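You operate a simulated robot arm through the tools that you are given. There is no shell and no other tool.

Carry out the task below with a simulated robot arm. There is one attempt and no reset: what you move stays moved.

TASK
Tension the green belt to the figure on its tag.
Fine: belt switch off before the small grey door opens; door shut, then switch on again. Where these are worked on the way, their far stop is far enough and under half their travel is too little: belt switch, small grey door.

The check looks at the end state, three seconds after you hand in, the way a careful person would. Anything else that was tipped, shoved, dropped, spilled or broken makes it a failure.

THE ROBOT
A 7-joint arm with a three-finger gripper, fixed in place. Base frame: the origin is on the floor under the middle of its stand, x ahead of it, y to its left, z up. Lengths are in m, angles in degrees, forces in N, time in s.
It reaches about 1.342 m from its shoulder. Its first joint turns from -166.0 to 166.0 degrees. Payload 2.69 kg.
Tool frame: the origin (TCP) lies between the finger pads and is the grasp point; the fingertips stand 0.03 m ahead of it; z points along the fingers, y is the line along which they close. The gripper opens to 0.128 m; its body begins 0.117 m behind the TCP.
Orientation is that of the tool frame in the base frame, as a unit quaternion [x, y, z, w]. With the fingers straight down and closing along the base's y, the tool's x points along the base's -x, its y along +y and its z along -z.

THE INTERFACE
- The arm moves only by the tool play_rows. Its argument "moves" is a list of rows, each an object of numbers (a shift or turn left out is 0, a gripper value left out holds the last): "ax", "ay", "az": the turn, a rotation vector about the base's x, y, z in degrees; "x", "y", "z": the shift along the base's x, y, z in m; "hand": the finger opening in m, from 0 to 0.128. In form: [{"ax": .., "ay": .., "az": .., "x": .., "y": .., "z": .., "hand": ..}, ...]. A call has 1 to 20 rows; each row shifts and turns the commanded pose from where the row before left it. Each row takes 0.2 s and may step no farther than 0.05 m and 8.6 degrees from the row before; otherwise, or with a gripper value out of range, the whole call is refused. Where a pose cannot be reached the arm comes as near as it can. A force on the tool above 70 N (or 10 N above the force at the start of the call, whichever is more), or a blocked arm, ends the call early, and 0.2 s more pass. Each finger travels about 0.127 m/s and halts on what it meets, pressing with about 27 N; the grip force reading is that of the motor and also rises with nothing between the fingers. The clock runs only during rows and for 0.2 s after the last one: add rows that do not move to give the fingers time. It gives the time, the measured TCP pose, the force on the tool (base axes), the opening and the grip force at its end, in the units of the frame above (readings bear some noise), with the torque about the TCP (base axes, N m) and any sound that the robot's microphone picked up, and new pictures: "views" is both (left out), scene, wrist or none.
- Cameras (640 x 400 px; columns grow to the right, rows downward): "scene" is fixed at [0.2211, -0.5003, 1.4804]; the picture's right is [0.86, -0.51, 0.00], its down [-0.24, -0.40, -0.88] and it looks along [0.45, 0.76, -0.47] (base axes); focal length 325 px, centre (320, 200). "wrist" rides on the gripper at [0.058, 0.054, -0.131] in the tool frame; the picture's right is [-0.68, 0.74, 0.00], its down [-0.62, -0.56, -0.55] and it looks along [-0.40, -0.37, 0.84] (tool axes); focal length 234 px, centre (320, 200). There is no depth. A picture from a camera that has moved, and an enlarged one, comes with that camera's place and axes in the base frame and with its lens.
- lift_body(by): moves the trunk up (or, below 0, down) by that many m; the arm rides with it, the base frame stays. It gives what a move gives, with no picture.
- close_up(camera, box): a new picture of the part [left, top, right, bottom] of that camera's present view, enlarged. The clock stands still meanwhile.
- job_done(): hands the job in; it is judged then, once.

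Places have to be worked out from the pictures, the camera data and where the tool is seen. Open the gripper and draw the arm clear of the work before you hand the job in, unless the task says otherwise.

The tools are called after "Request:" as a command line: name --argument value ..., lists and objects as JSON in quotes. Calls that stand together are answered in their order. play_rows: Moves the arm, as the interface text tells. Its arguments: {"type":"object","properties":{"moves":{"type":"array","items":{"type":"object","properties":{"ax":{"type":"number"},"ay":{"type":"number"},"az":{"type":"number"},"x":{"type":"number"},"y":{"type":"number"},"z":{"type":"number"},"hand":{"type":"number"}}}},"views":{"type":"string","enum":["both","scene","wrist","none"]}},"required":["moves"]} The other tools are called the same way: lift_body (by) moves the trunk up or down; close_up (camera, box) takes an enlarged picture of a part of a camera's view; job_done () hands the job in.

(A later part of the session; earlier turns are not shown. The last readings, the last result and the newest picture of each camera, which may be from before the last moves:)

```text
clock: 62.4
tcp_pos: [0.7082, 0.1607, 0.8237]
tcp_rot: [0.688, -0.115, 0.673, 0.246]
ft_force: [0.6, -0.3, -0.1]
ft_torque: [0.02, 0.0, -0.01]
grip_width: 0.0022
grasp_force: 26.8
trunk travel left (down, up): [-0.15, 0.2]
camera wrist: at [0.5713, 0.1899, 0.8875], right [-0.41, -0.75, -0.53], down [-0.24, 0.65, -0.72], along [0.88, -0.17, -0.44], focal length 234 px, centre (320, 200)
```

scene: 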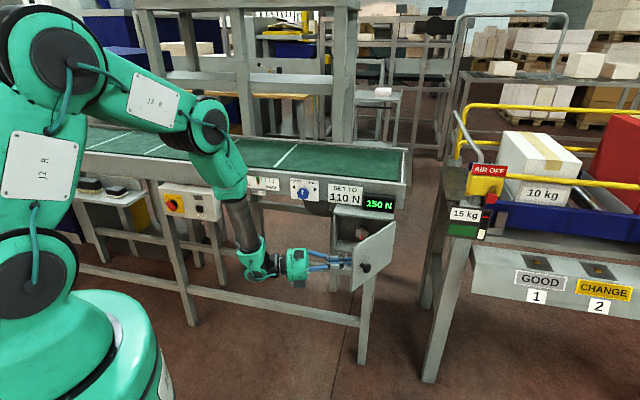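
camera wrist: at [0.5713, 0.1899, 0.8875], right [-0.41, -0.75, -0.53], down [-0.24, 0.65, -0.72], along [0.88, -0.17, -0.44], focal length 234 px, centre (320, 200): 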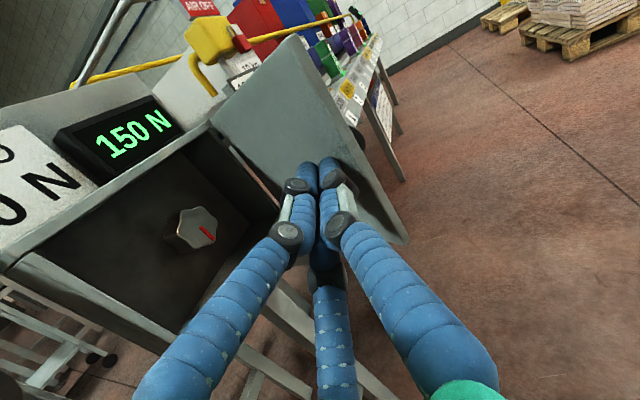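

The door is opening smoothly and the inside knob is visible. I'll keep pushing along the arc towards its far stop.

Request:
play_rows --moves '[{"x": 0.004, "y": -0.015}, {"x": 0.0041, "y": -0.0148}, {"x": 0.0066, "y": -0.014}, {"x": 0.0066, "y": -0.014}, {"x": 0.009, "y": -0.0127}, {"x": 0.0089, "y": -0.0126}, {"x": 0.011, "y": -0.0109}, {"x": 0.011, "y": -0.0109}, {}]'

```text
clock: 64.4
tcp_pos: [0.7686, 0.055, 0.8231]
tcp_rot: [0.688, -0.115, 0.673, 0.246]
ft_force: [1.0, 0.0, -0.3]
ft_torque: [-0.01, 0.02, 0.03]
grip_width: 0.0024
grasp_force: 26.6
trunk travel left (down, up): [-0.15, 0.2]
camera wrist: at [0.6323, 0.0843, 0.8875], right [-0.41, -0.75, -0.53], down [-0.24, 0.65, -0.72], along [0.88, -0.17, -0.44], focal length 234 px, centre (320, 200)
```

scene: 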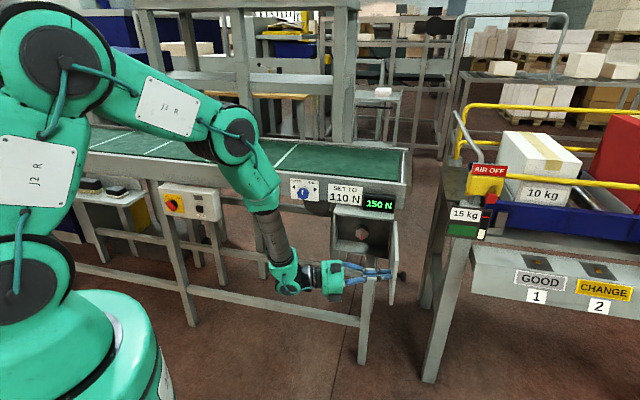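
wrist: 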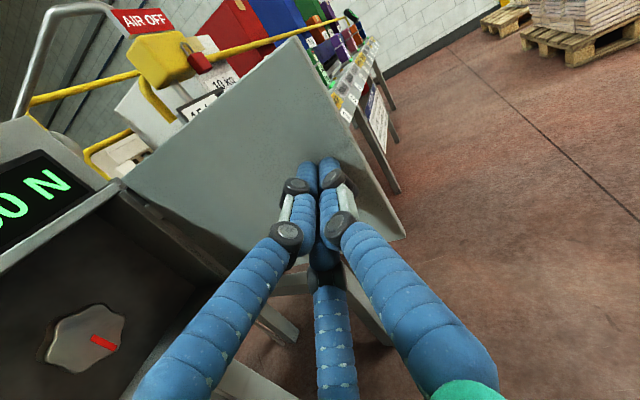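

The door is about 100° open with no stop felt yet. I'll push a little more, gently, to find the far stop.

Request:
play_rows --moves '[{"x": 0.0127, "y": -0.0088}, {"x": 0.0127, "y": -0.0087}, {"x": 0.0094, "y": -0.0043}, {"x": 0.0094, "y": -0.0043}, {}]' --views "scene"

Request:
close_up --camera "scene" --box '[310, 180, 430, 290]'

```text
clock: 65.6
tcp_pos: [0.8124, 0.0293, 0.8218]
tcp_rot: [0.688, -0.115, 0.673, 0.246]
ft_force: [0.5, 0.0, -0.8]
ft_torque: [0.02, 0.01, 0.01]
grip_width: 0.0024
grasp_force: 26.2
trunk travel left (down, up): [-0.15, 0.2]
```

scene: 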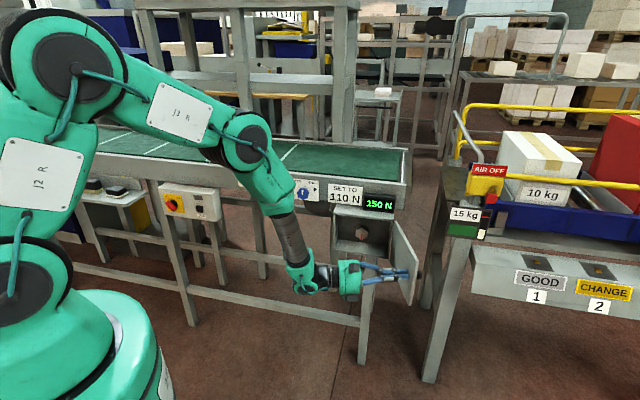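

```text
3.64 times, centred on (370, 235) of scene
camera zoom: at [0.2211, -0.5003, 1.4804], right [0.86, -0.51, 0.0], down [-0.24, -0.4, -0.88], along [0.45, 0.76, -0.47], focal length 1181 px, centre (138, 73)
```

zoom: 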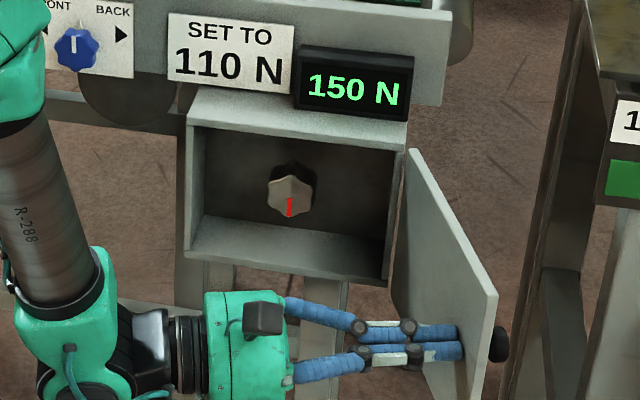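

The door is wide open (about 120°) and the tension knob with a red mark is visible; I triangulate its head at about (0.854, 0.270, 0.822). I'll withdraw from the door and swing the hand to face the knob at a standoff.

Request:
play_rows --moves '[{"x": -0.0217, "y": 0.0125}, {"x": -0.0217, "y": 0.0125}, {"x": -0.0217, "y": 0.0125}, {"x": -0.0217, "y": 0.0125}, {"x": 0.0005, "y": 0.0067, "az": 7.5}, {"x": 0.0005, "y": 0.0067, "az": 7.5}, {"x": 0.0005, "y": 0.0067, "az": 7.5}, {"x": 0.0005, "y": 0.0067, "az": 7.5}, {"x": 0.0005, "y": 0.0067, "az": 7.5}, {"x": 0.0005, "y": 0.0067, "az": 7.5}, {"x": 0.0005, "y": 0.0067, "az": 7.5}, {"x": 0.0005, "y": 0.0067, "az": 7.5}, {"x": 0.0005, "y": 0.0067, "az": 7.5}, {"x": 0.0003, "y": 0.0067, "az": 7.2}, {"ax": -1.06, "ay": 1.06, "hand": 0.075}, {}]'

Request:
close_up --camera "wrist" --box '[200, 40, 500, 240]'

Request:
close_up --camera "scene" --box '[310, 180, 430, 290]'

```text
clock: 69.0
tcp_pos: [0.7294, 0.1477, 0.823]
tcp_rot: [0.625, 0.331, 0.675, -0.21]
ft_force: [-0.2, 0.5, 0.1]
ft_torque: [-0.01, -0.02, 0.01]
grip_width: 0.0749
grasp_force: 0.1
trunk travel left (down, up): [-0.15, 0.2]
camera wrist: at [0.6672, 0.0248, 0.8901], right [0.6, -0.6, -0.53], down [-0.7, -0.08, -0.71], along [0.38, 0.8, -0.47], focal length 234 px, centre (320, 200)
```

scene: 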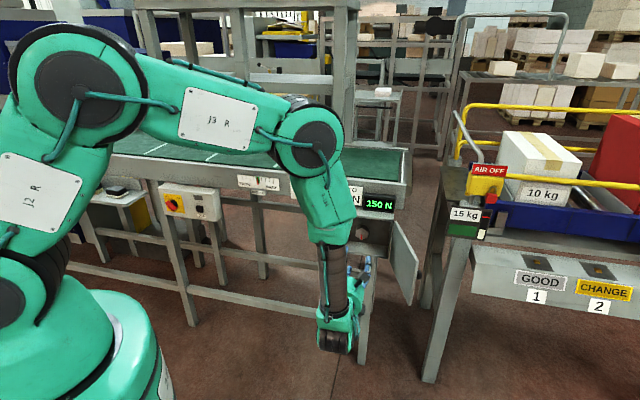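
wrist: 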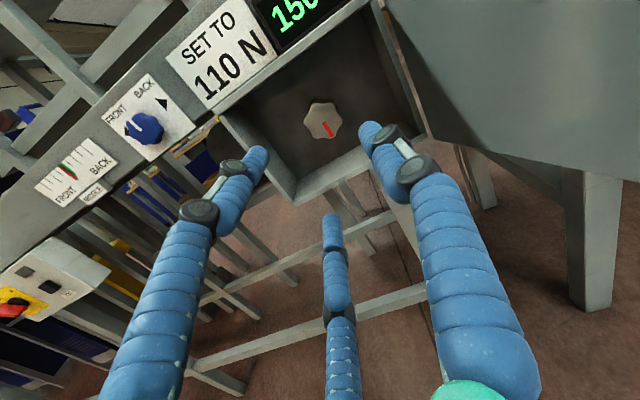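

```text
2.00 times, centred on (350, 140) of wrist
camera zoom: at [0.6672, 0.0248, 0.8901], right [0.6, -0.6, -0.53], down [-0.7, -0.08, -0.71], along [0.38, 0.8, -0.47], focal length 468 px, centre (260, 320)
```

zoom: 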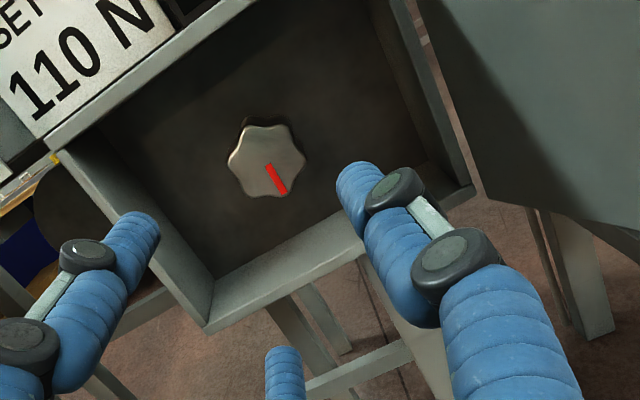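

```text
3.64 times, centred on (370, 235) of scene
camera zoom: at [0.2211, -0.5003, 1.4804], right [0.86, -0.51, 0.0], down [-0.24, -0.4, -0.88], along [0.45, 0.76, -0.47], focal length 1181 px, centre (138, 73)
```

zoom: 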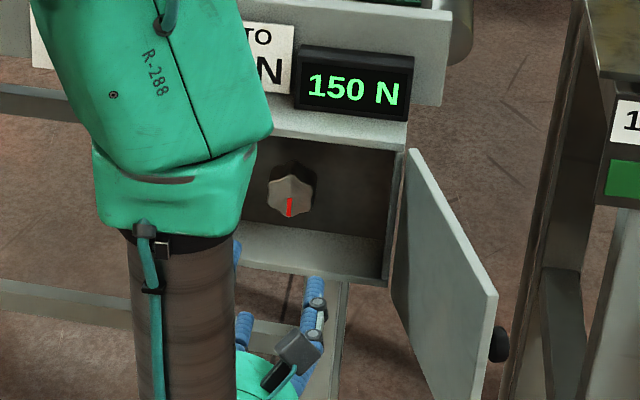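

The tension knob (7-lobed, red mark pointing down) is centred on u≈0.413, z≈0.819, with its front at n≈-0.797; the display reads 150 N and is visible to the scene camera. I'll advance straight in, guarded, with the fingers open around it.

Request:
play_rows --moves '[{"x": 0.0139, "y": 0.0136, "z": -0.0004}, {"x": 0.0139, "y": 0.0136, "z": -0.0004}, {"x": 0.0139, "y": 0.0136, "z": -0.0004}, {"x": 0.0139, "y": 0.0136, "z": -0.0004}, {"x": 0.0139, "y": 0.0136, "z": -0.0004}, {"x": 0.0139, "y": 0.0136, "z": -0.0005}, {"x": 0.0139, "y": 0.0136, "z": -0.0005}, {"x": 0.0135, "y": 0.0132, "z": -0.0005}, {}]'

Request:
close_up --camera "wrist" --box '[200, 60, 460, 240]'

Request:
close_up --camera "scene" --box '[310, 180, 430, 290]'

```text
clock: 71.0
tcp_pos: [0.8431, 0.255, 0.8204]
tcp_rot: [0.625, 0.33, 0.676, -0.21]
ft_force: [0.3, 0.5, -0.4]
ft_torque: [0.0, 0.0, 0.0]
grip_width: 0.0749
grasp_force: 0.1
trunk travel left (down, up): [-0.15, 0.2]
camera wrist: at [0.7801, 0.1319, 0.8876], right [0.6, -0.6, -0.53], down [-0.7, -0.08, -0.71], along [0.38, 0.8, -0.47], focal length 234 px, centre (320, 200)
```

scene: 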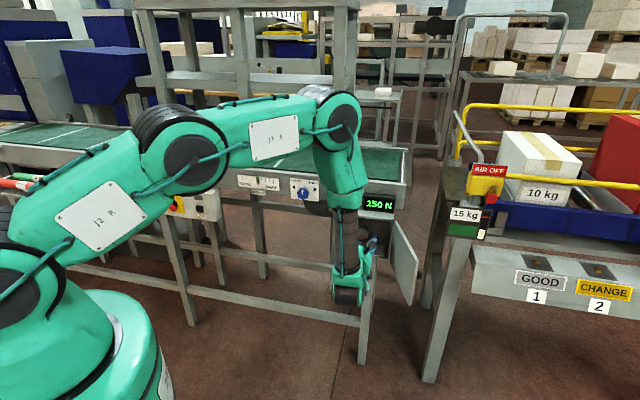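
wrist: 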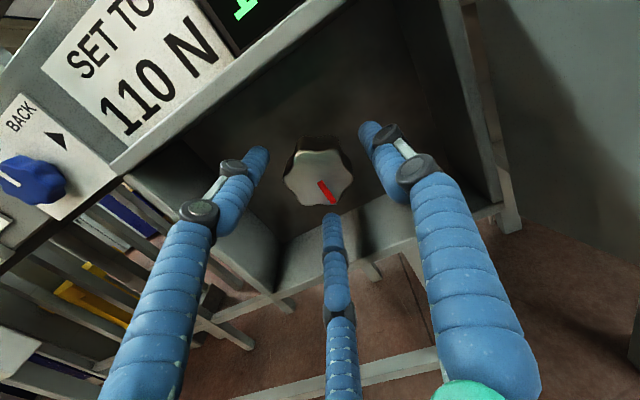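

```text
2.22 times, centred on (330, 150) of wrist
camera zoom: at [0.7801, 0.1319, 0.8876], right [0.6, -0.6, -0.53], down [-0.7, -0.08, -0.71], along [0.38, 0.8, -0.47], focal length 520 px, centre (298, 311)
```

zoom: 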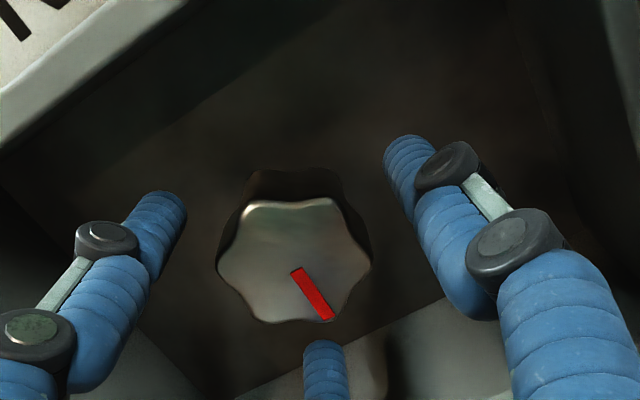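

```text
3.64 times, centred on (370, 235) of scene
camera zoom: at [0.2211, -0.5003, 1.4804], right [0.86, -0.51, 0.0], down [-0.24, -0.4, -0.88], along [0.45, 0.76, -0.47], focal length 1181 px, centre (138, 73)
```

zoom: 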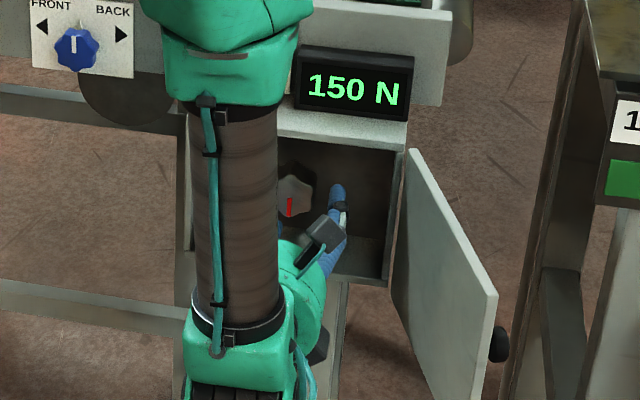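

The knob's front sits on the tool axis about 17 mm ahead of the TCP, well centred. I'll advance 8 mm more and close the fingers on it.

Request:
play_rows --moves '[{"x": 0.0029, "y": 0.0029}, {"x": 0.0028, "y": 0.0028}, {}, {"hand": 0.03}, {}, {}, {}]'

Request:
close_up --camera "wrist" --box '[200, 60, 460, 240]'

```text
clock: 72.6
tcp_pos: [0.8481, 0.262, 0.8193]
tcp_rot: [0.624, 0.331, 0.676, -0.21]
ft_force: [-3.2, 8.1, 4.2]
ft_torque: [0.15, -0.17, 0.42]
grip_width: 0.0467
grasp_force: 45.0
trunk travel left (down, up): [-0.15, 0.2]
camera wrist: at [0.7849, 0.1386, 0.8874], right [0.6, -0.6, -0.53], down [-0.7, -0.08, -0.71], along [0.38, 0.8, -0.46], focal length 234 px, centre (320, 200)
```

scene: 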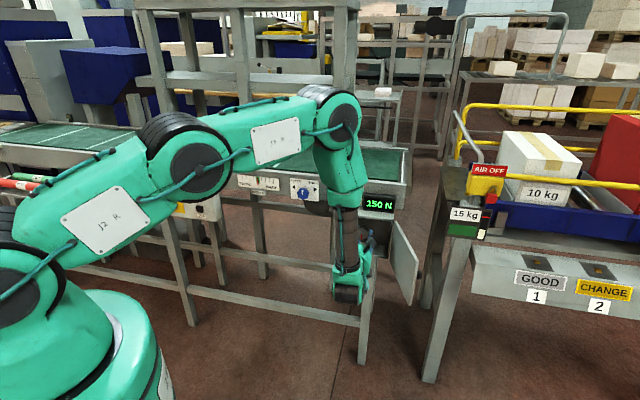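
wrist: 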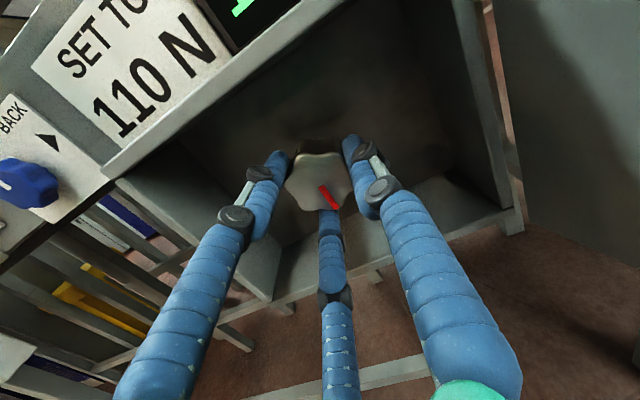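

```text
2.22 times, centred on (330, 150) of wrist
camera zoom: at [0.7849, 0.1386, 0.8874], right [0.6, -0.6, -0.53], down [-0.7, -0.08, -0.71], along [0.38, 0.8, -0.46], focal length 520 px, centre (298, 311)
```

zoom: 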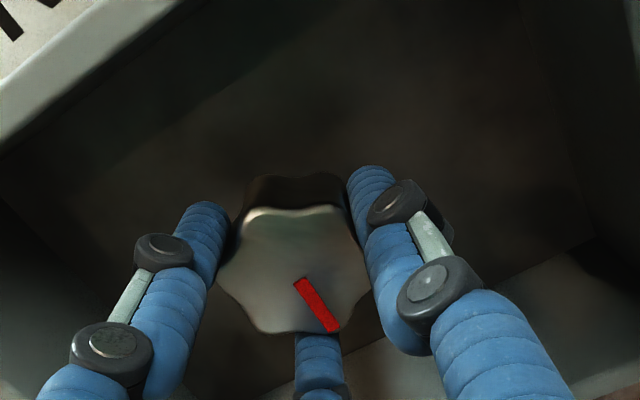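

The grip is good on the knob (47 mm, low side force). I'll turn it counter-clockwise 16° and watch the display to learn direction and rate.

Request:
play_rows --moves '[{"ax": -5.6, "ay": -5.6}, {"ax": -5.6, "ay": -5.6}, {}, {}]' --views "wrist"

Request:
close_up --camera "scene" --box '[340, 180, 420, 230]'

```text
clock: 73.6
tcp_pos: [0.8477, 0.2612, 0.8199]
tcp_rot: [0.573, 0.414, 0.698, -0.115]
ft_force: [-9.7, 11.3, 3.4]
ft_torque: [-0.02, 0.03, 0.58]
grip_width: 0.0465
grasp_force: 44.8
trunk travel left (down, up): [-0.15, 0.2]
camera wrist: at [0.7709, 0.1527, 0.8966], right [0.68, -0.68, -0.28], down [-0.55, -0.23, -0.8], along [0.48, 0.7, -0.53], focal length 234 px, centre (320, 200)
```

wrist: 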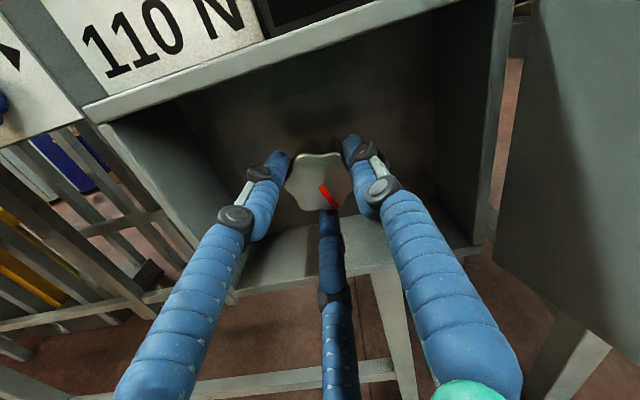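

```text
8.00 times, centred on (380, 205) of scene
camera zoom: at [0.2211, -0.5003, 1.4804], right [0.86, -0.51, 0.0], down [-0.24, -0.4, -0.88], along [0.45, 0.76, -0.47], focal length 2598 px, centre (-160, 160)
```

zoom: 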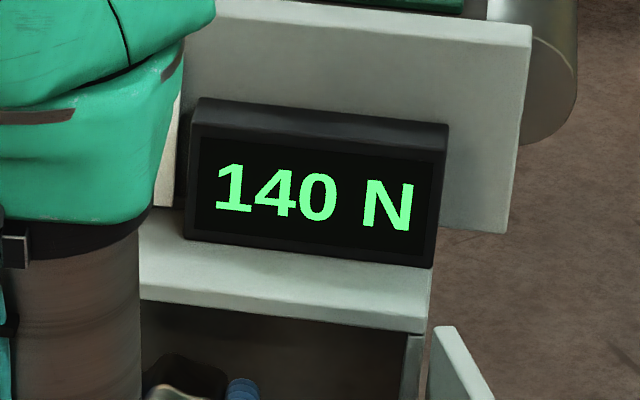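

Counter-clockwise lowers the tension: 150→140 N for about 16°. I'll turn another 24° and read again.

Request:
play_rows --moves '[{"ax": -5.6, "ay": -5.6}, {"ax": -5.6, "ay": -5.6}, {"ax": -5.6, "ay": -5.6}, {}, {}]' --views "wrist"

Request:
close_up --camera "scene" --box '[340, 180, 420, 230]'

```text
clock: 74.8
tcp_pos: [0.8464, 0.2605, 0.8199]
tcp_rot: [0.476, 0.524, 0.706, 0.032]
ft_force: [-4.7, 3.3, 1.5]
ft_torque: [-0.03, -0.01, -0.01]
grip_width: 0.0465
grasp_force: 45.4
trunk travel left (down, up): [-0.15, 0.2]
camera wrist: at [0.7476, 0.1757, 0.899], right [0.7, -0.7, 0.13], down [-0.31, -0.47, -0.83], along [0.64, 0.54, -0.54], focal length 234 px, centre (320, 200)
```

wrist: 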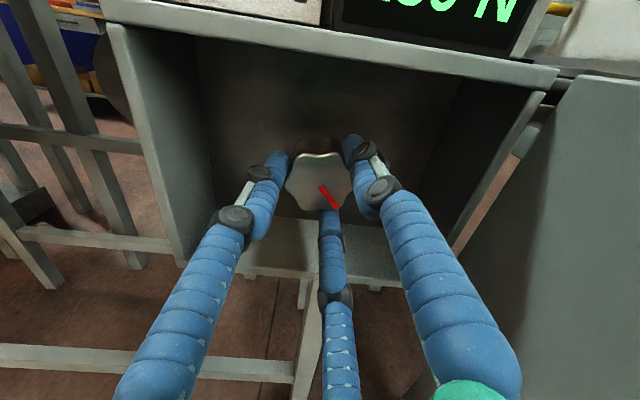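

```text
8.00 times, centred on (380, 205) of scene
camera zoom: at [0.2211, -0.5003, 1.4804], right [0.86, -0.51, 0.0], down [-0.24, -0.4, -0.88], along [0.45, 0.76, -0.47], focal length 2598 px, centre (-160, 160)
```

zoom: 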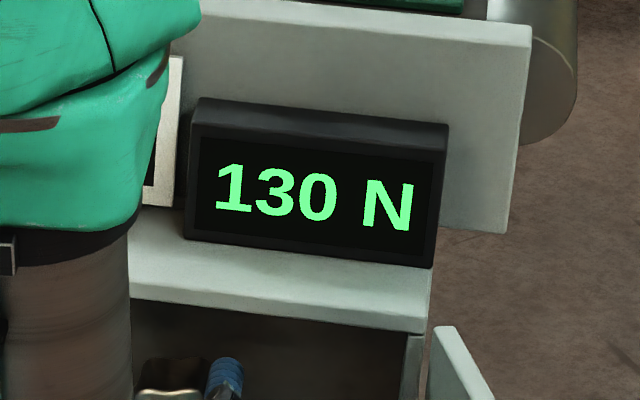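

Now it's 130 N at about 40° of turn, so the display seems to move in coarse steps. I'll continue in small increments to find where each reading changes.

Request:
play_rows --moves '[{"ax": -5.3, "ay": -5.3}, {}, {}]' --views "none"

Request:
close_up --camera "scene" --box '[340, 180, 420, 230]'

```text
clock: 75.6
tcp_pos: [0.8494, 0.2616, 0.8195]
tcp_rot: [0.44, 0.553, 0.703, 0.078]
ft_force: [2.0, 3.2, 5.3]
ft_torque: [0.16, -0.18, 0.05]
grip_width: 0.0465
grasp_force: 45.1
trunk travel left (down, up): [-0.15, 0.2]
```

```text
8.00 times, centred on (380, 205) of scene
camera zoom: at [0.2211, -0.5003, 1.4804], right [0.86, -0.51, 0.0], down [-0.24, -0.4, -0.88], along [0.45, 0.76, -0.47], focal length 2598 px, centre (-160, 160)
```

zoom: 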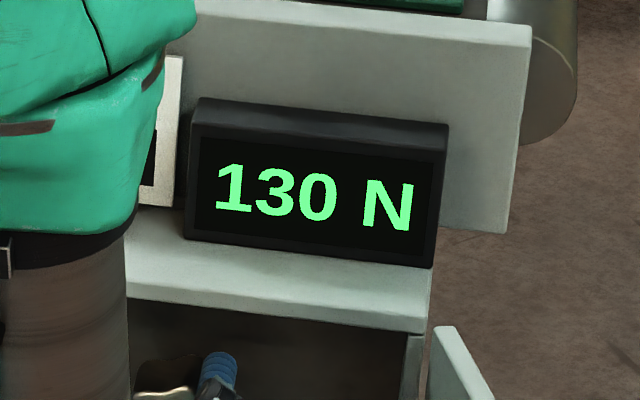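

Still 130 N at about 46.5°. Another small step.

Request:
play_rows --moves '[{"ax": -5.3, "ay": -5.3}, {}, {}]' --views "none"

Request:
close_up --camera "scene" --box '[340, 180, 420, 230]'

```text
clock: 76.4
tcp_pos: [0.8485, 0.2612, 0.82]
tcp_rot: [0.404, 0.581, 0.696, 0.123]
ft_force: [3.3, -0.5, 3.9]
ft_torque: [-0.07, 0.06, -0.11]
grip_width: 0.0469
grasp_force: 44.9
trunk travel left (down, up): [-0.15, 0.2]
```

```text
8.00 times, centred on (380, 205) of scene
camera zoom: at [0.2211, -0.5003, 1.4804], right [0.86, -0.51, 0.0], down [-0.24, -0.4, -0.88], along [0.45, 0.76, -0.47], focal length 2598 px, centre (-160, 160)
```

zoom: 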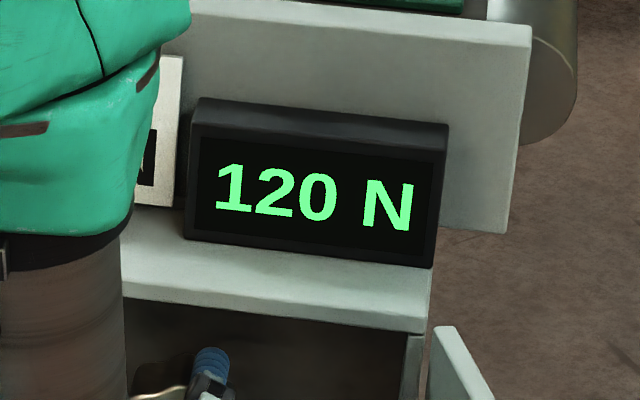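

120 N at about 54°; the change came near 50°, which fits 10 N per about 20° and puts 110 N centred at about 80°. I'll turn further and watch the next changes.

Request:
play_rows --moves '[{"ax": -5.3, "ay": -5.3}, {"ax": -2.0, "ay": -2.0}, {}, {}]' --views "none"

Request:
close_up --camera "scene" --box '[340, 180, 420, 230]'

```text
clock: 77.4
tcp_pos: [0.848, 0.2611, 0.82]
tcp_rot: [0.35, 0.615, 0.681, 0.185]
ft_force: [2.2, -11.5, 6.2]
ft_torque: [-0.02, 0.0, -0.5]
grip_width: 0.0466
grasp_force: 44.6
trunk travel left (down, up): [-0.15, 0.2]
```

```text
8.00 times, centred on (380, 205) of scene
camera zoom: at [0.2211, -0.5003, 1.4804], right [0.86, -0.51, 0.0], down [-0.24, -0.4, -0.88], along [0.45, 0.76, -0.47], focal length 2598 px, centre (-160, 160)
```

zoom: 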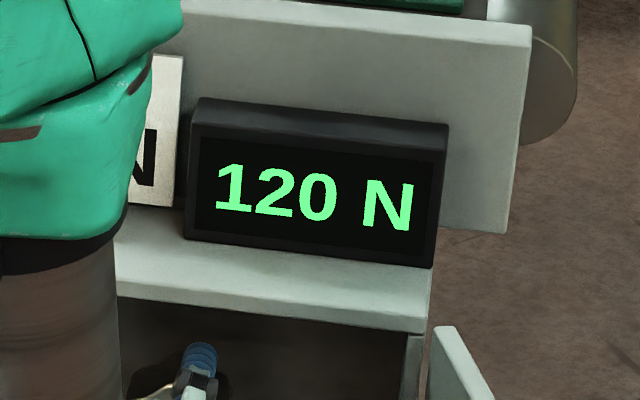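

Still 120 N at about 64°. Next I'll turn to about 72°, where 110 N should appear.

Request:
play_rows --moves '[{"ax": -5.3, "ay": -5.3}, {}, {}]' --views "none"

Request:
close_up --camera "scene" --box '[340, 180, 420, 230]'

```text
clock: 78.2
tcp_pos: [0.8487, 0.2614, 0.8208]
tcp_rot: [0.308, 0.636, 0.669, 0.23]
ft_force: [3.6, -9.9, 10.0]
ft_torque: [0.29, -0.31, -0.15]
grip_width: 0.0467
grasp_force: 44.6
trunk travel left (down, up): [-0.15, 0.2]
```

```text
8.00 times, centred on (380, 205) of scene
camera zoom: at [0.2211, -0.5003, 1.4804], right [0.86, -0.51, 0.0], down [-0.24, -0.4, -0.88], along [0.45, 0.76, -0.47], focal length 2598 px, centre (-160, 160)
```

zoom: 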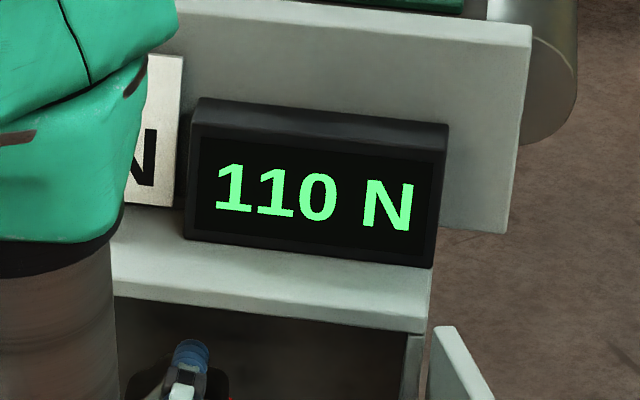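

110 N appears at about 72°. The window should run from about 70° to 90°, so I'll add about 7.5° to sit in its middle.

Request:
play_rows --moves '[{"ax": -5.5, "ay": -5.5}, {}, {}]' --views "wrist"

Request:
close_up --camera "scene" --box '[340, 180, 420, 230]'

Request:
close_up --camera "scene" --box '[220, 160, 340, 230]'

```text
clock: 79.0
tcp_pos: [0.8469, 0.2618, 0.8202]
tcp_rot: [0.266, 0.656, 0.651, 0.275]
ft_force: [9.8, -0.7, 6.7]
ft_torque: [0.03, -0.01, -0.26]
grip_width: 0.0465
grasp_force: 45.3
trunk travel left (down, up): [-0.15, 0.2]
camera wrist: at [0.7131, 0.2101, 0.8734], right [0.47, -0.47, 0.75], down [0.05, -0.83, -0.56], along [0.88, 0.3, -0.37], focal length 234 px, centre (320, 200)
```

wrist: 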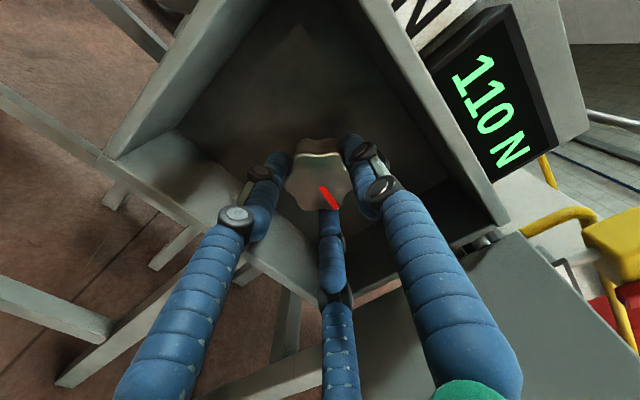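

```text
8.00 times, centred on (380, 205) of scene
camera zoom: at [0.2211, -0.5003, 1.4804], right [0.86, -0.51, 0.0], down [-0.24, -0.4, -0.88], along [0.45, 0.76, -0.47], focal length 2598 px, centre (-160, 160)
```

zoom: 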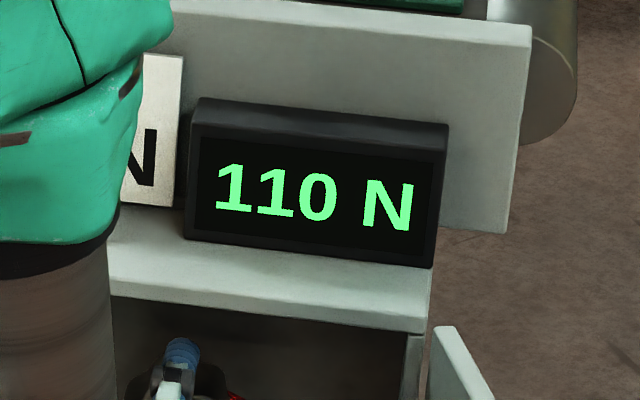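

```text
5.33 times, centred on (280, 195) of scene
camera zoom: at [0.2211, -0.5003, 1.4804], right [0.86, -0.51, 0.0], down [-0.24, -0.4, -0.88], along [0.45, 0.76, -0.47], focal length 1732 px, centre (533, 227)
```

zoom: 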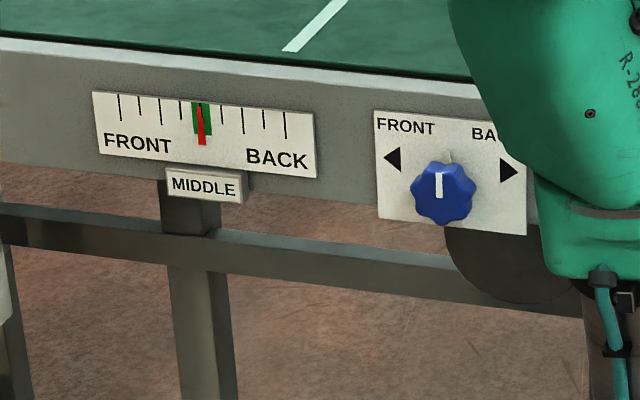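

It reads 110 N at about 79.6°, mid-window. Before releasing, I'll check whether the tracking pointer has moved from the middle.

Request:
close_up --camera "scene" --box '[236, 172, 284, 202]'

```text
13.33 times, centred on (260, 187) of scene
camera zoom: at [0.2211, -0.5003, 1.4804], right [0.86, -0.51, 0.0], down [-0.24, -0.4, -0.88], along [0.45, 0.76, -0.47], focal length 4330 px, centre (1120, 373)
```

zoom: 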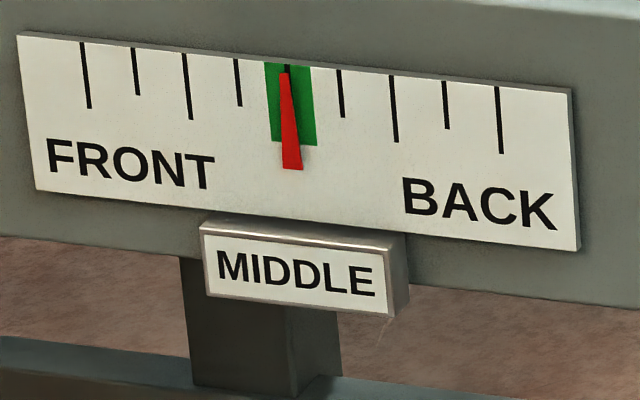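

The pointer is still centred on the middle tick, so tracking is unaffected. I'll release the knob and withdraw straight out, then confirm the reading holds.

Request:
play_rows --moves '[{"hand": 0.08}, {}, {}, {"x": -0.01, "y": -0.01}, {"x": -0.02, "y": -0.02}, {"x": -0.025, "y": -0.025}, {"x": -0.025, "y": -0.025}, {"x": -0.025, "y": -0.025}, {}]'

Request:
close_up --camera "scene" --box '[310, 180, 430, 290]'

```text
clock: 81.0
tcp_pos: [0.7409, 0.1547, 0.818]
tcp_rot: [0.265, 0.656, 0.651, 0.275]
ft_force: [-0.5, -0.5, 0.9]
ft_torque: [0.0, 0.04, 0.03]
grip_width: 0.08
grasp_force: 0.0
trunk travel left (down, up): [-0.15, 0.2]
camera wrist: at [0.6065, 0.1033, 0.872], right [0.47, -0.47, 0.75], down [0.05, -0.83, -0.56], along [0.88, 0.3, -0.37], focal length 234 px, centre (320, 200)
```

scene: 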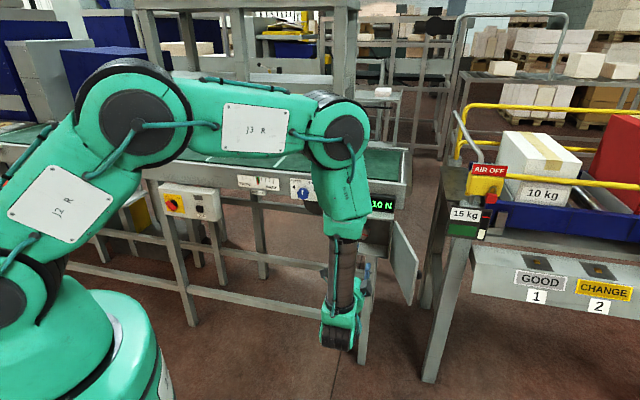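
wrist: 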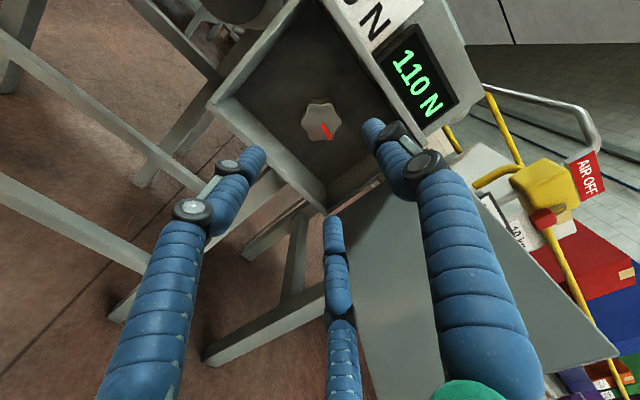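

```text
3.64 times, centred on (370, 235) of scene
camera zoom: at [0.2211, -0.5003, 1.4804], right [0.86, -0.51, 0.0], down [-0.24, -0.4, -0.88], along [0.45, 0.76, -0.47], focal length 1181 px, centre (138, 73)
```

zoom: 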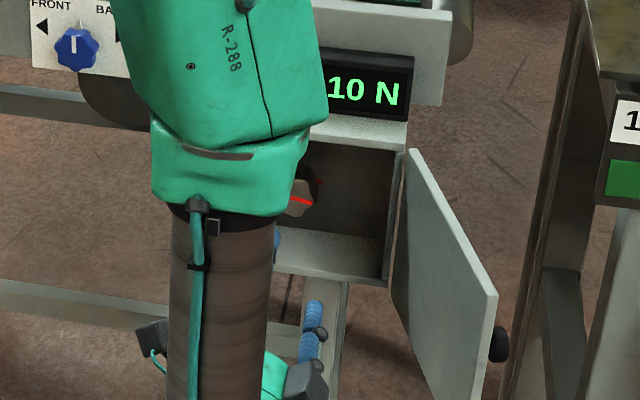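

The reading holds at 110 N and the red mark has turned to 3 o'clock. Now to close the door (about 111° open): I'll rise clear and turn the hand to point straight down with the fingers closed, so I can push it from its outer side over the top edge.

Request:
play_rows --moves '[{"x": -0.02, "y": -0.02, "hand": 0.0}, {"x": -0.01, "y": -0.01, "z": 0.03}, {"z": 0.035}, {"z": 0.035}, {"z": 0.03, "ax": -5.8, "ay": 5.8}, {"z": 0.03, "ax": -5.8, "ay": 5.8}, {"z": 0.03, "ax": -5.8, "ay": 5.8}, {"z": 0.03, "ax": -5.8, "ay": 5.8}, {"z": 0.02, "ax": -5.8, "ay": 5.8}, {"ax": -5.8, "ay": 5.8}, {"ax": -5.8, "ay": 5.8}, {"ax": -5.8, "ay": 5.8}, {"ax": -5.8, "ay": 5.8}, {"ax": -5.8, "ay": 5.8}, {"ax": -5.7, "ay": 5.7}, {}]'

```text
clock: 84.4
tcp_pos: [0.7098, 0.1262, 1.0591]
tcp_rot: [0.364, 0.895, 0.237, 0.099]
ft_force: [0.3, 0.0, 0.0]
ft_torque: [-0.02, 0.01, 0.02]
grip_width: 0.0021
grasp_force: 27.3
out of reach, approached as far as the arm can: row 12, 13, 14, 15
trunk travel left (down, up): [-0.15, 0.2]
camera wrist: at [0.655, 0.1543, 1.1976], right [0.93, -0.01, 0.37], down [-0.09, -0.98, 0.2], along [0.36, -0.22, -0.91], focal length 234 px, centre (320, 200)
```

scene: 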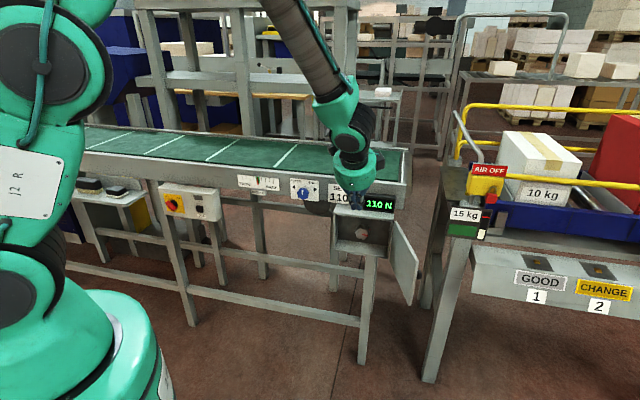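
wrist: 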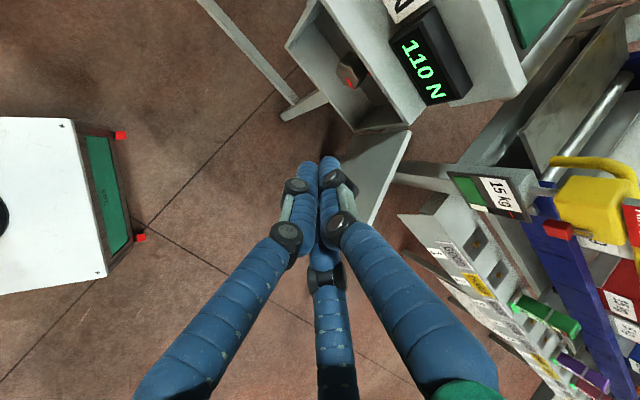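

The tool is pitched 60° down (the posture limit), pointing along the door plane, which will do. I'll carry it over the open door to its outer side, staying above the top edge.

Request:
play_rows --moves '[{"x": 0.0284, "y": -0.0257, "z": -0.0015}, {"x": 0.0284, "y": -0.0257, "z": -0.0015}, {"x": 0.0284, "y": -0.0257, "z": -0.0015}, {"x": 0.0284, "y": -0.0257, "z": -0.0015}, {"x": 0.0284, "y": -0.0257, "z": -0.0015}, {"x": 0.0284, "y": -0.0257, "z": -0.0015}, {}]'

```text
clock: 86.0
tcp_pos: [0.8529, -0.0258, 1.0091]
tcp_rot: [0.363, 0.895, 0.238, 0.1]
ft_force: [0.4, -0.8, -1.0]
ft_torque: [0.05, 0.01, 0.09]
grip_width: 0.0024
grasp_force: 27.2
out of reach, approached as far as the arm can: row 1, 2, 3, 4, 6
trunk travel left (down, up): [-0.15, 0.2]
camera wrist: at [0.7969, 0.0017, 1.1492], right [0.93, -0.01, 0.37], down [-0.09, -0.98, 0.2], along [0.36, -0.22, -0.91], focal length 234 px, centre (320, 200)
```

scene: 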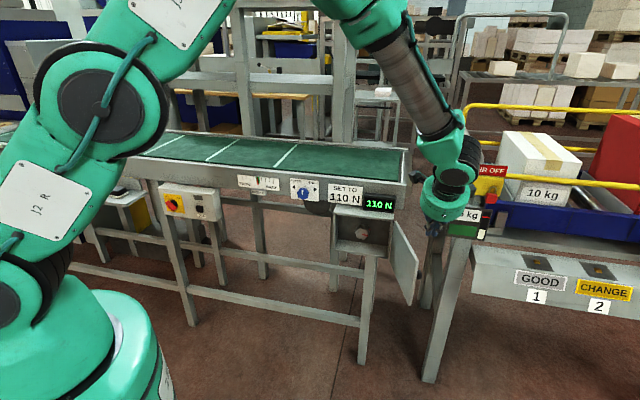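
wrist: 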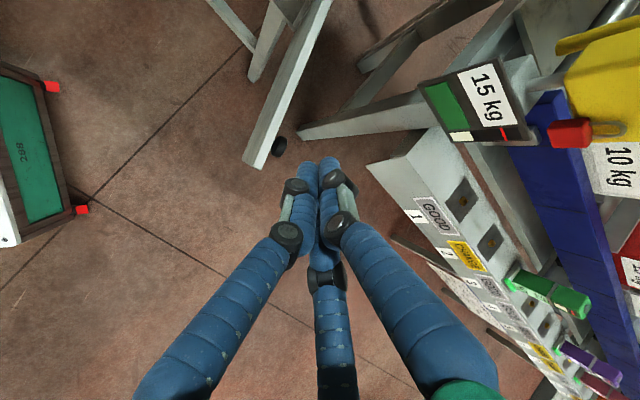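

The tips are just outside the door (about 17 mm off its outer face), above its top edge. I'll lower them beside it with a little more outward offset.

Request:
play_rows --moves '[{"x": 0.012, "y": -0.004}, {"z": -0.02}, {"z": -0.02}, {"z": -0.02}, {"z": -0.02}, {"z": -0.015}, {"z": -0.015}, {}]'

Request:
close_up --camera "scene" --box '[330, 180, 490, 300]'

```text
clock: 87.8
tcp_pos: [0.8584, -0.0287, 0.8923]
tcp_rot: [0.362, 0.896, 0.237, 0.099]
ft_force: [0.3, -0.4, 0.2]
ft_torque: [0.01, 0.02, 0.01]
grip_width: 0.0022
grasp_force: 27.0
out of reach, approached as far as the arm can: row 1
trunk travel left (down, up): [-0.15, 0.2]
camera wrist: at [0.802, -0.0011, 1.0323], right [0.93, -0.01, 0.37], down [-0.09, -0.98, 0.2], along [0.36, -0.22, -0.91], focal length 234 px, centre (320, 200)
```

scene: 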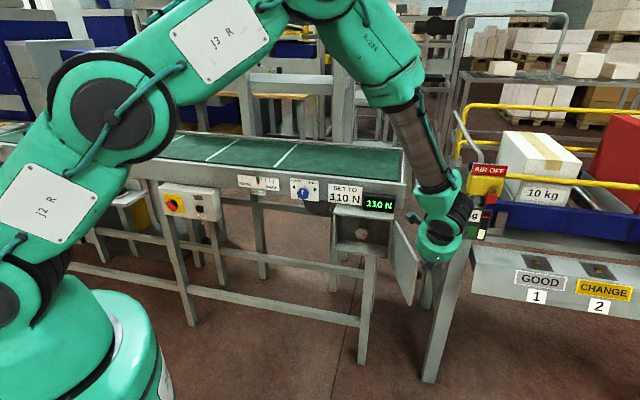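
wrist: 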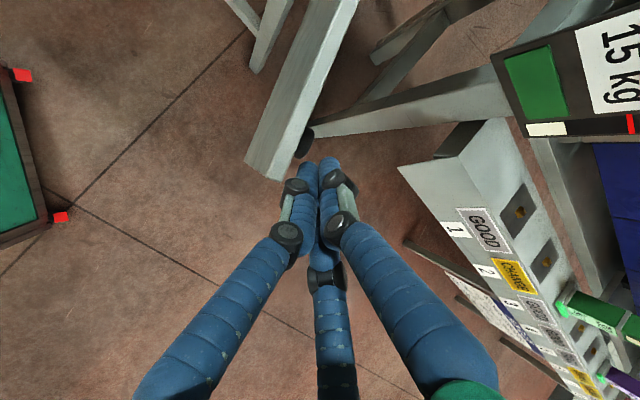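

```text
3.33 times, centred on (410, 240) of scene
camera zoom: at [0.2211, -0.5003, 1.4804], right [0.86, -0.51, 0.0], down [-0.24, -0.4, -0.88], along [0.45, 0.76, -0.47], focal length 1083 px, centre (20, 67)
```

zoom: 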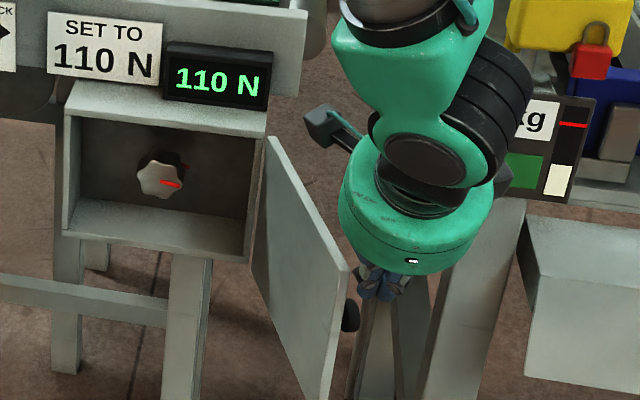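

The tips are beside the door's outer face, above its knob. I'll push it closed along the arc, first part from about 110° to 80°.

Request:
play_rows --moves '[{"x": -0.01, "y": 0.0096}, {"x": -0.0153, "y": 0.0058}, {"x": -0.0152, "y": 0.0059}, {"x": -0.0141, "y": 0.0083}, {"x": -0.014, "y": 0.0084}, {"x": -0.0124, "y": 0.0106}, {"x": -0.0123, "y": 0.0107}, {}]'

```text
clock: 89.6
tcp_pos: [0.7621, 0.0285, 0.8943]
tcp_rot: [0.363, 0.896, 0.237, 0.1]
ft_force: [0.2, -0.6, 0.5]
ft_torque: [-0.01, -0.03, 0.01]
grip_width: 0.0022
grasp_force: 27.2
trunk travel left (down, up): [-0.15, 0.2]
camera wrist: at [0.7058, 0.057, 1.0345], right [0.93, -0.01, 0.37], down [-0.09, -0.98, 0.2], along [0.36, -0.22, -0.91], focal length 234 px, centre (320, 200)
```

scene: 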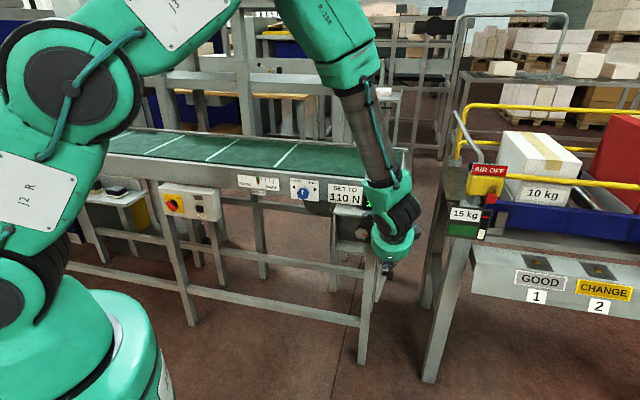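
wrist: 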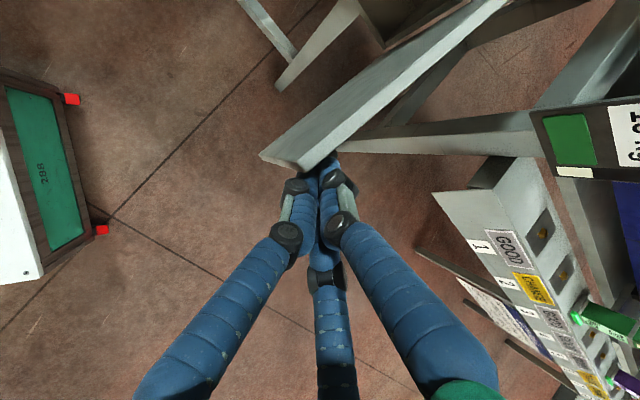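

The door is following, now about 80°. I'll continue pushing along the arc to about 40°.

Request:
play_rows --moves '[{"x": -0.0104, "y": 0.0126}, {"x": -0.0103, "y": 0.0127}, {"x": -0.008, "y": 0.0142}, {"x": -0.0079, "y": 0.0143}, {"x": -0.0054, "y": 0.0154}, {"x": -0.0054, "y": 0.0155}, {"x": -0.0026, "y": 0.0161}, {"x": -0.0026, "y": 0.0161}, {}]'

```text
clock: 91.6
tcp_pos: [0.7094, 0.1491, 0.8951]
tcp_rot: [0.362, 0.896, 0.236, 0.1]
ft_force: [0.6, 0.0, -0.1]
ft_torque: [0.0, -0.02, 0.03]
grip_width: 0.0023
grasp_force: 27.0
trunk travel left (down, up): [-0.15, 0.2]
camera wrist: at [0.655, 0.1765, 1.0346], right [0.93, -0.01, 0.37], down [-0.09, -0.98, 0.2], along [0.36, -0.22, -0.91], focal length 234 px, centre (320, 200)
```

scene: 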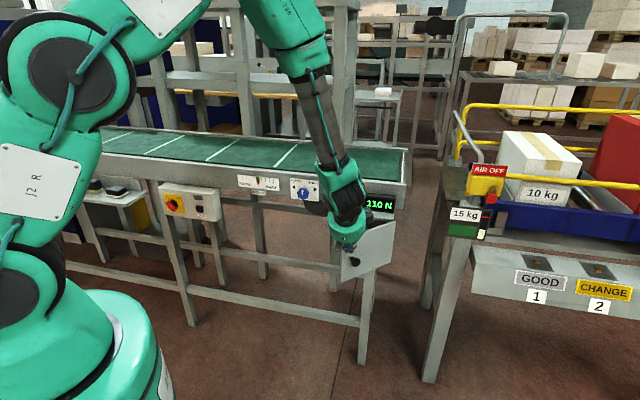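
wrist: 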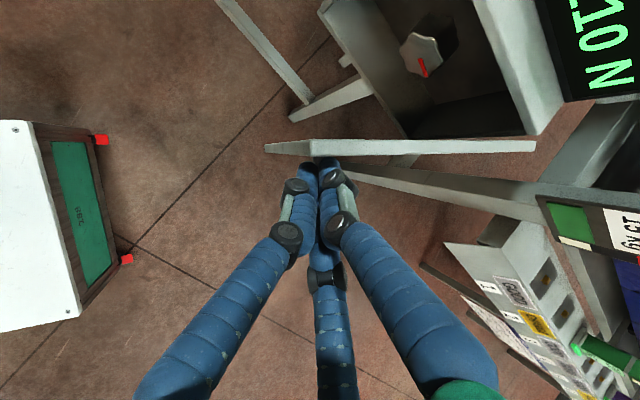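

The door is at about 40° and moving freely. I'll carry on to closed, slowing near the end.

Request:
play_rows --moves '[{"x": 0.0002, "y": 0.0163}, {"x": 0.0002, "y": 0.0164}, {"x": 0.003, "y": 0.016}, {"x": 0.0031, "y": 0.0161}, {"x": 0.0058, "y": 0.0152}, {"x": 0.0059, "y": 0.0153}, {"x": 0.0055, "y": 0.0094}, {"x": 0.0056, "y": 0.0094}, {"x": 0.0056, "y": 0.0093}, {}]'

Request:
close_up --camera "scene" --box '[290, 180, 410, 290]'

```text
clock: 93.8
tcp_pos: [0.745, 0.2715, 0.8943]
tcp_rot: [0.363, 0.895, 0.238, 0.099]
ft_force: [-0.1, 0.1, -0.2]
ft_torque: [0.01, 0.03, -0.04]
grip_width: 0.0022
grasp_force: 27.2
trunk travel left (down, up): [-0.15, 0.2]
camera wrist: at [0.69, 0.2994, 1.0341], right [0.93, -0.01, 0.37], down [-0.09, -0.98, 0.2], along [0.36, -0.22, -0.91], focal length 234 px, centre (320, 200)
```

scene: 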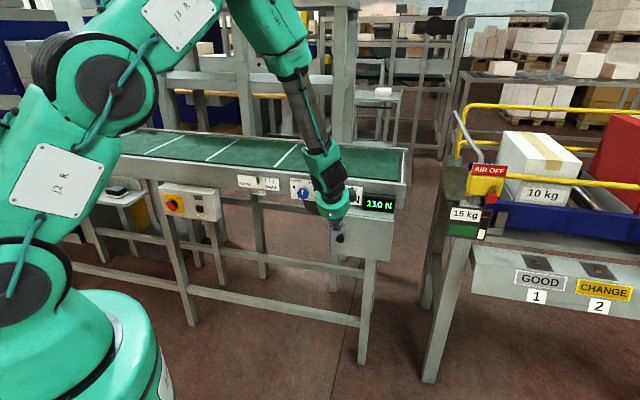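
wrist: 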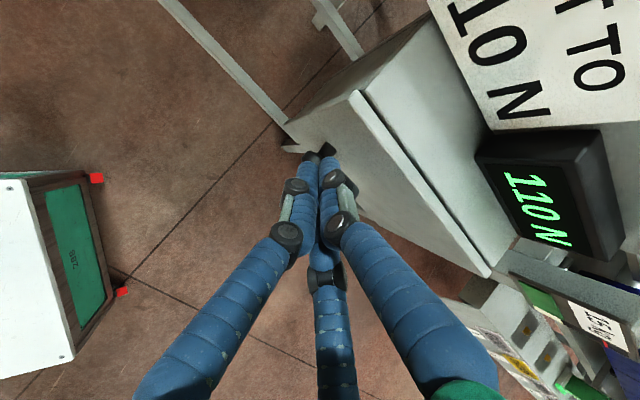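

```text
3.64 times, centred on (350, 235) of scene
camera zoom: at [0.2211, -0.5003, 1.4804], right [0.86, -0.51, 0.0], down [-0.24, -0.4, -0.88], along [0.45, 0.76, -0.47], focal length 1181 px, centre (211, 73)
```

zoom: 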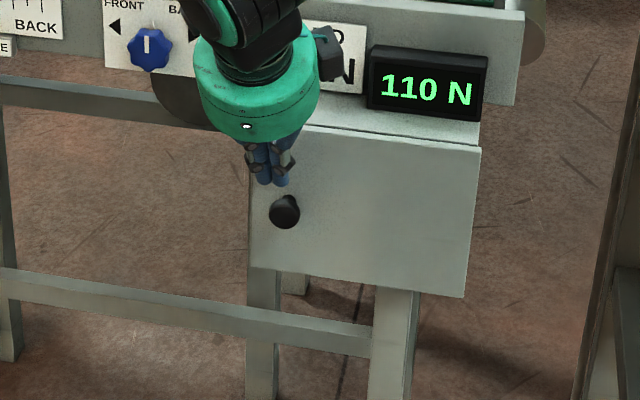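

The door is nearly shut; a thin gap remains at the knob side. I'll press gently inward until contact force shows it is fully closed.

Request:
play_rows --moves '[{"x": 0.0035, "y": 0.0035}, {"x": 0.0035, "y": 0.0035}, {"x": 0.0035, "y": 0.0035}, {}]' --views "wrist"

Request:
close_up --camera "wrist" --box '[260, 60, 480, 260]'

```text
clock: 94.8
tcp_pos: [0.7551, 0.2799, 0.8942]
tcp_rot: [0.363, 0.896, 0.237, 0.1]
ft_force: [0.5, -0.5, -0.4]
ft_torque: [-0.01, 0.02, 0.02]
grip_width: 0.0023
grasp_force: 27.2
trunk travel left (down, up): [-0.15, 0.2]
camera wrist: at [0.6999, 0.3086, 1.0347], right [0.93, -0.01, 0.37], down [-0.09, -0.98, 0.2], along [0.36, -0.22, -0.91], focal length 234 px, centre (320, 200)
```

wrist: 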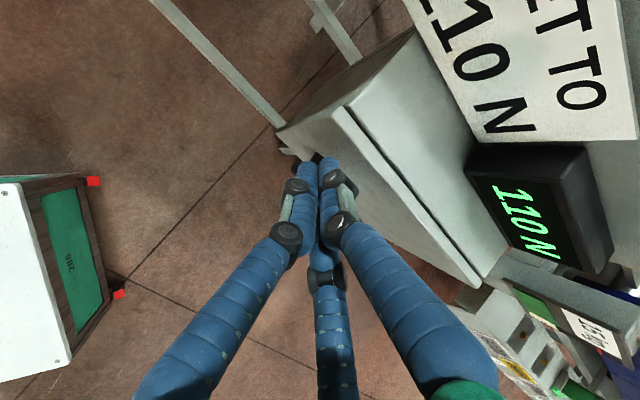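

```text
2.00 times, centred on (370, 160) of wrist
camera zoom: at [0.6999, 0.3086, 1.0347], right [0.93, -0.01, 0.37], down [-0.09, -0.98, 0.2], along [0.36, -0.22, -0.91], focal length 468 px, centre (220, 280)
```

zoom: 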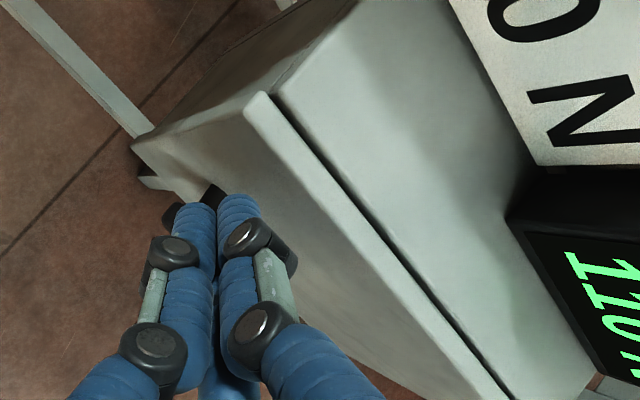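

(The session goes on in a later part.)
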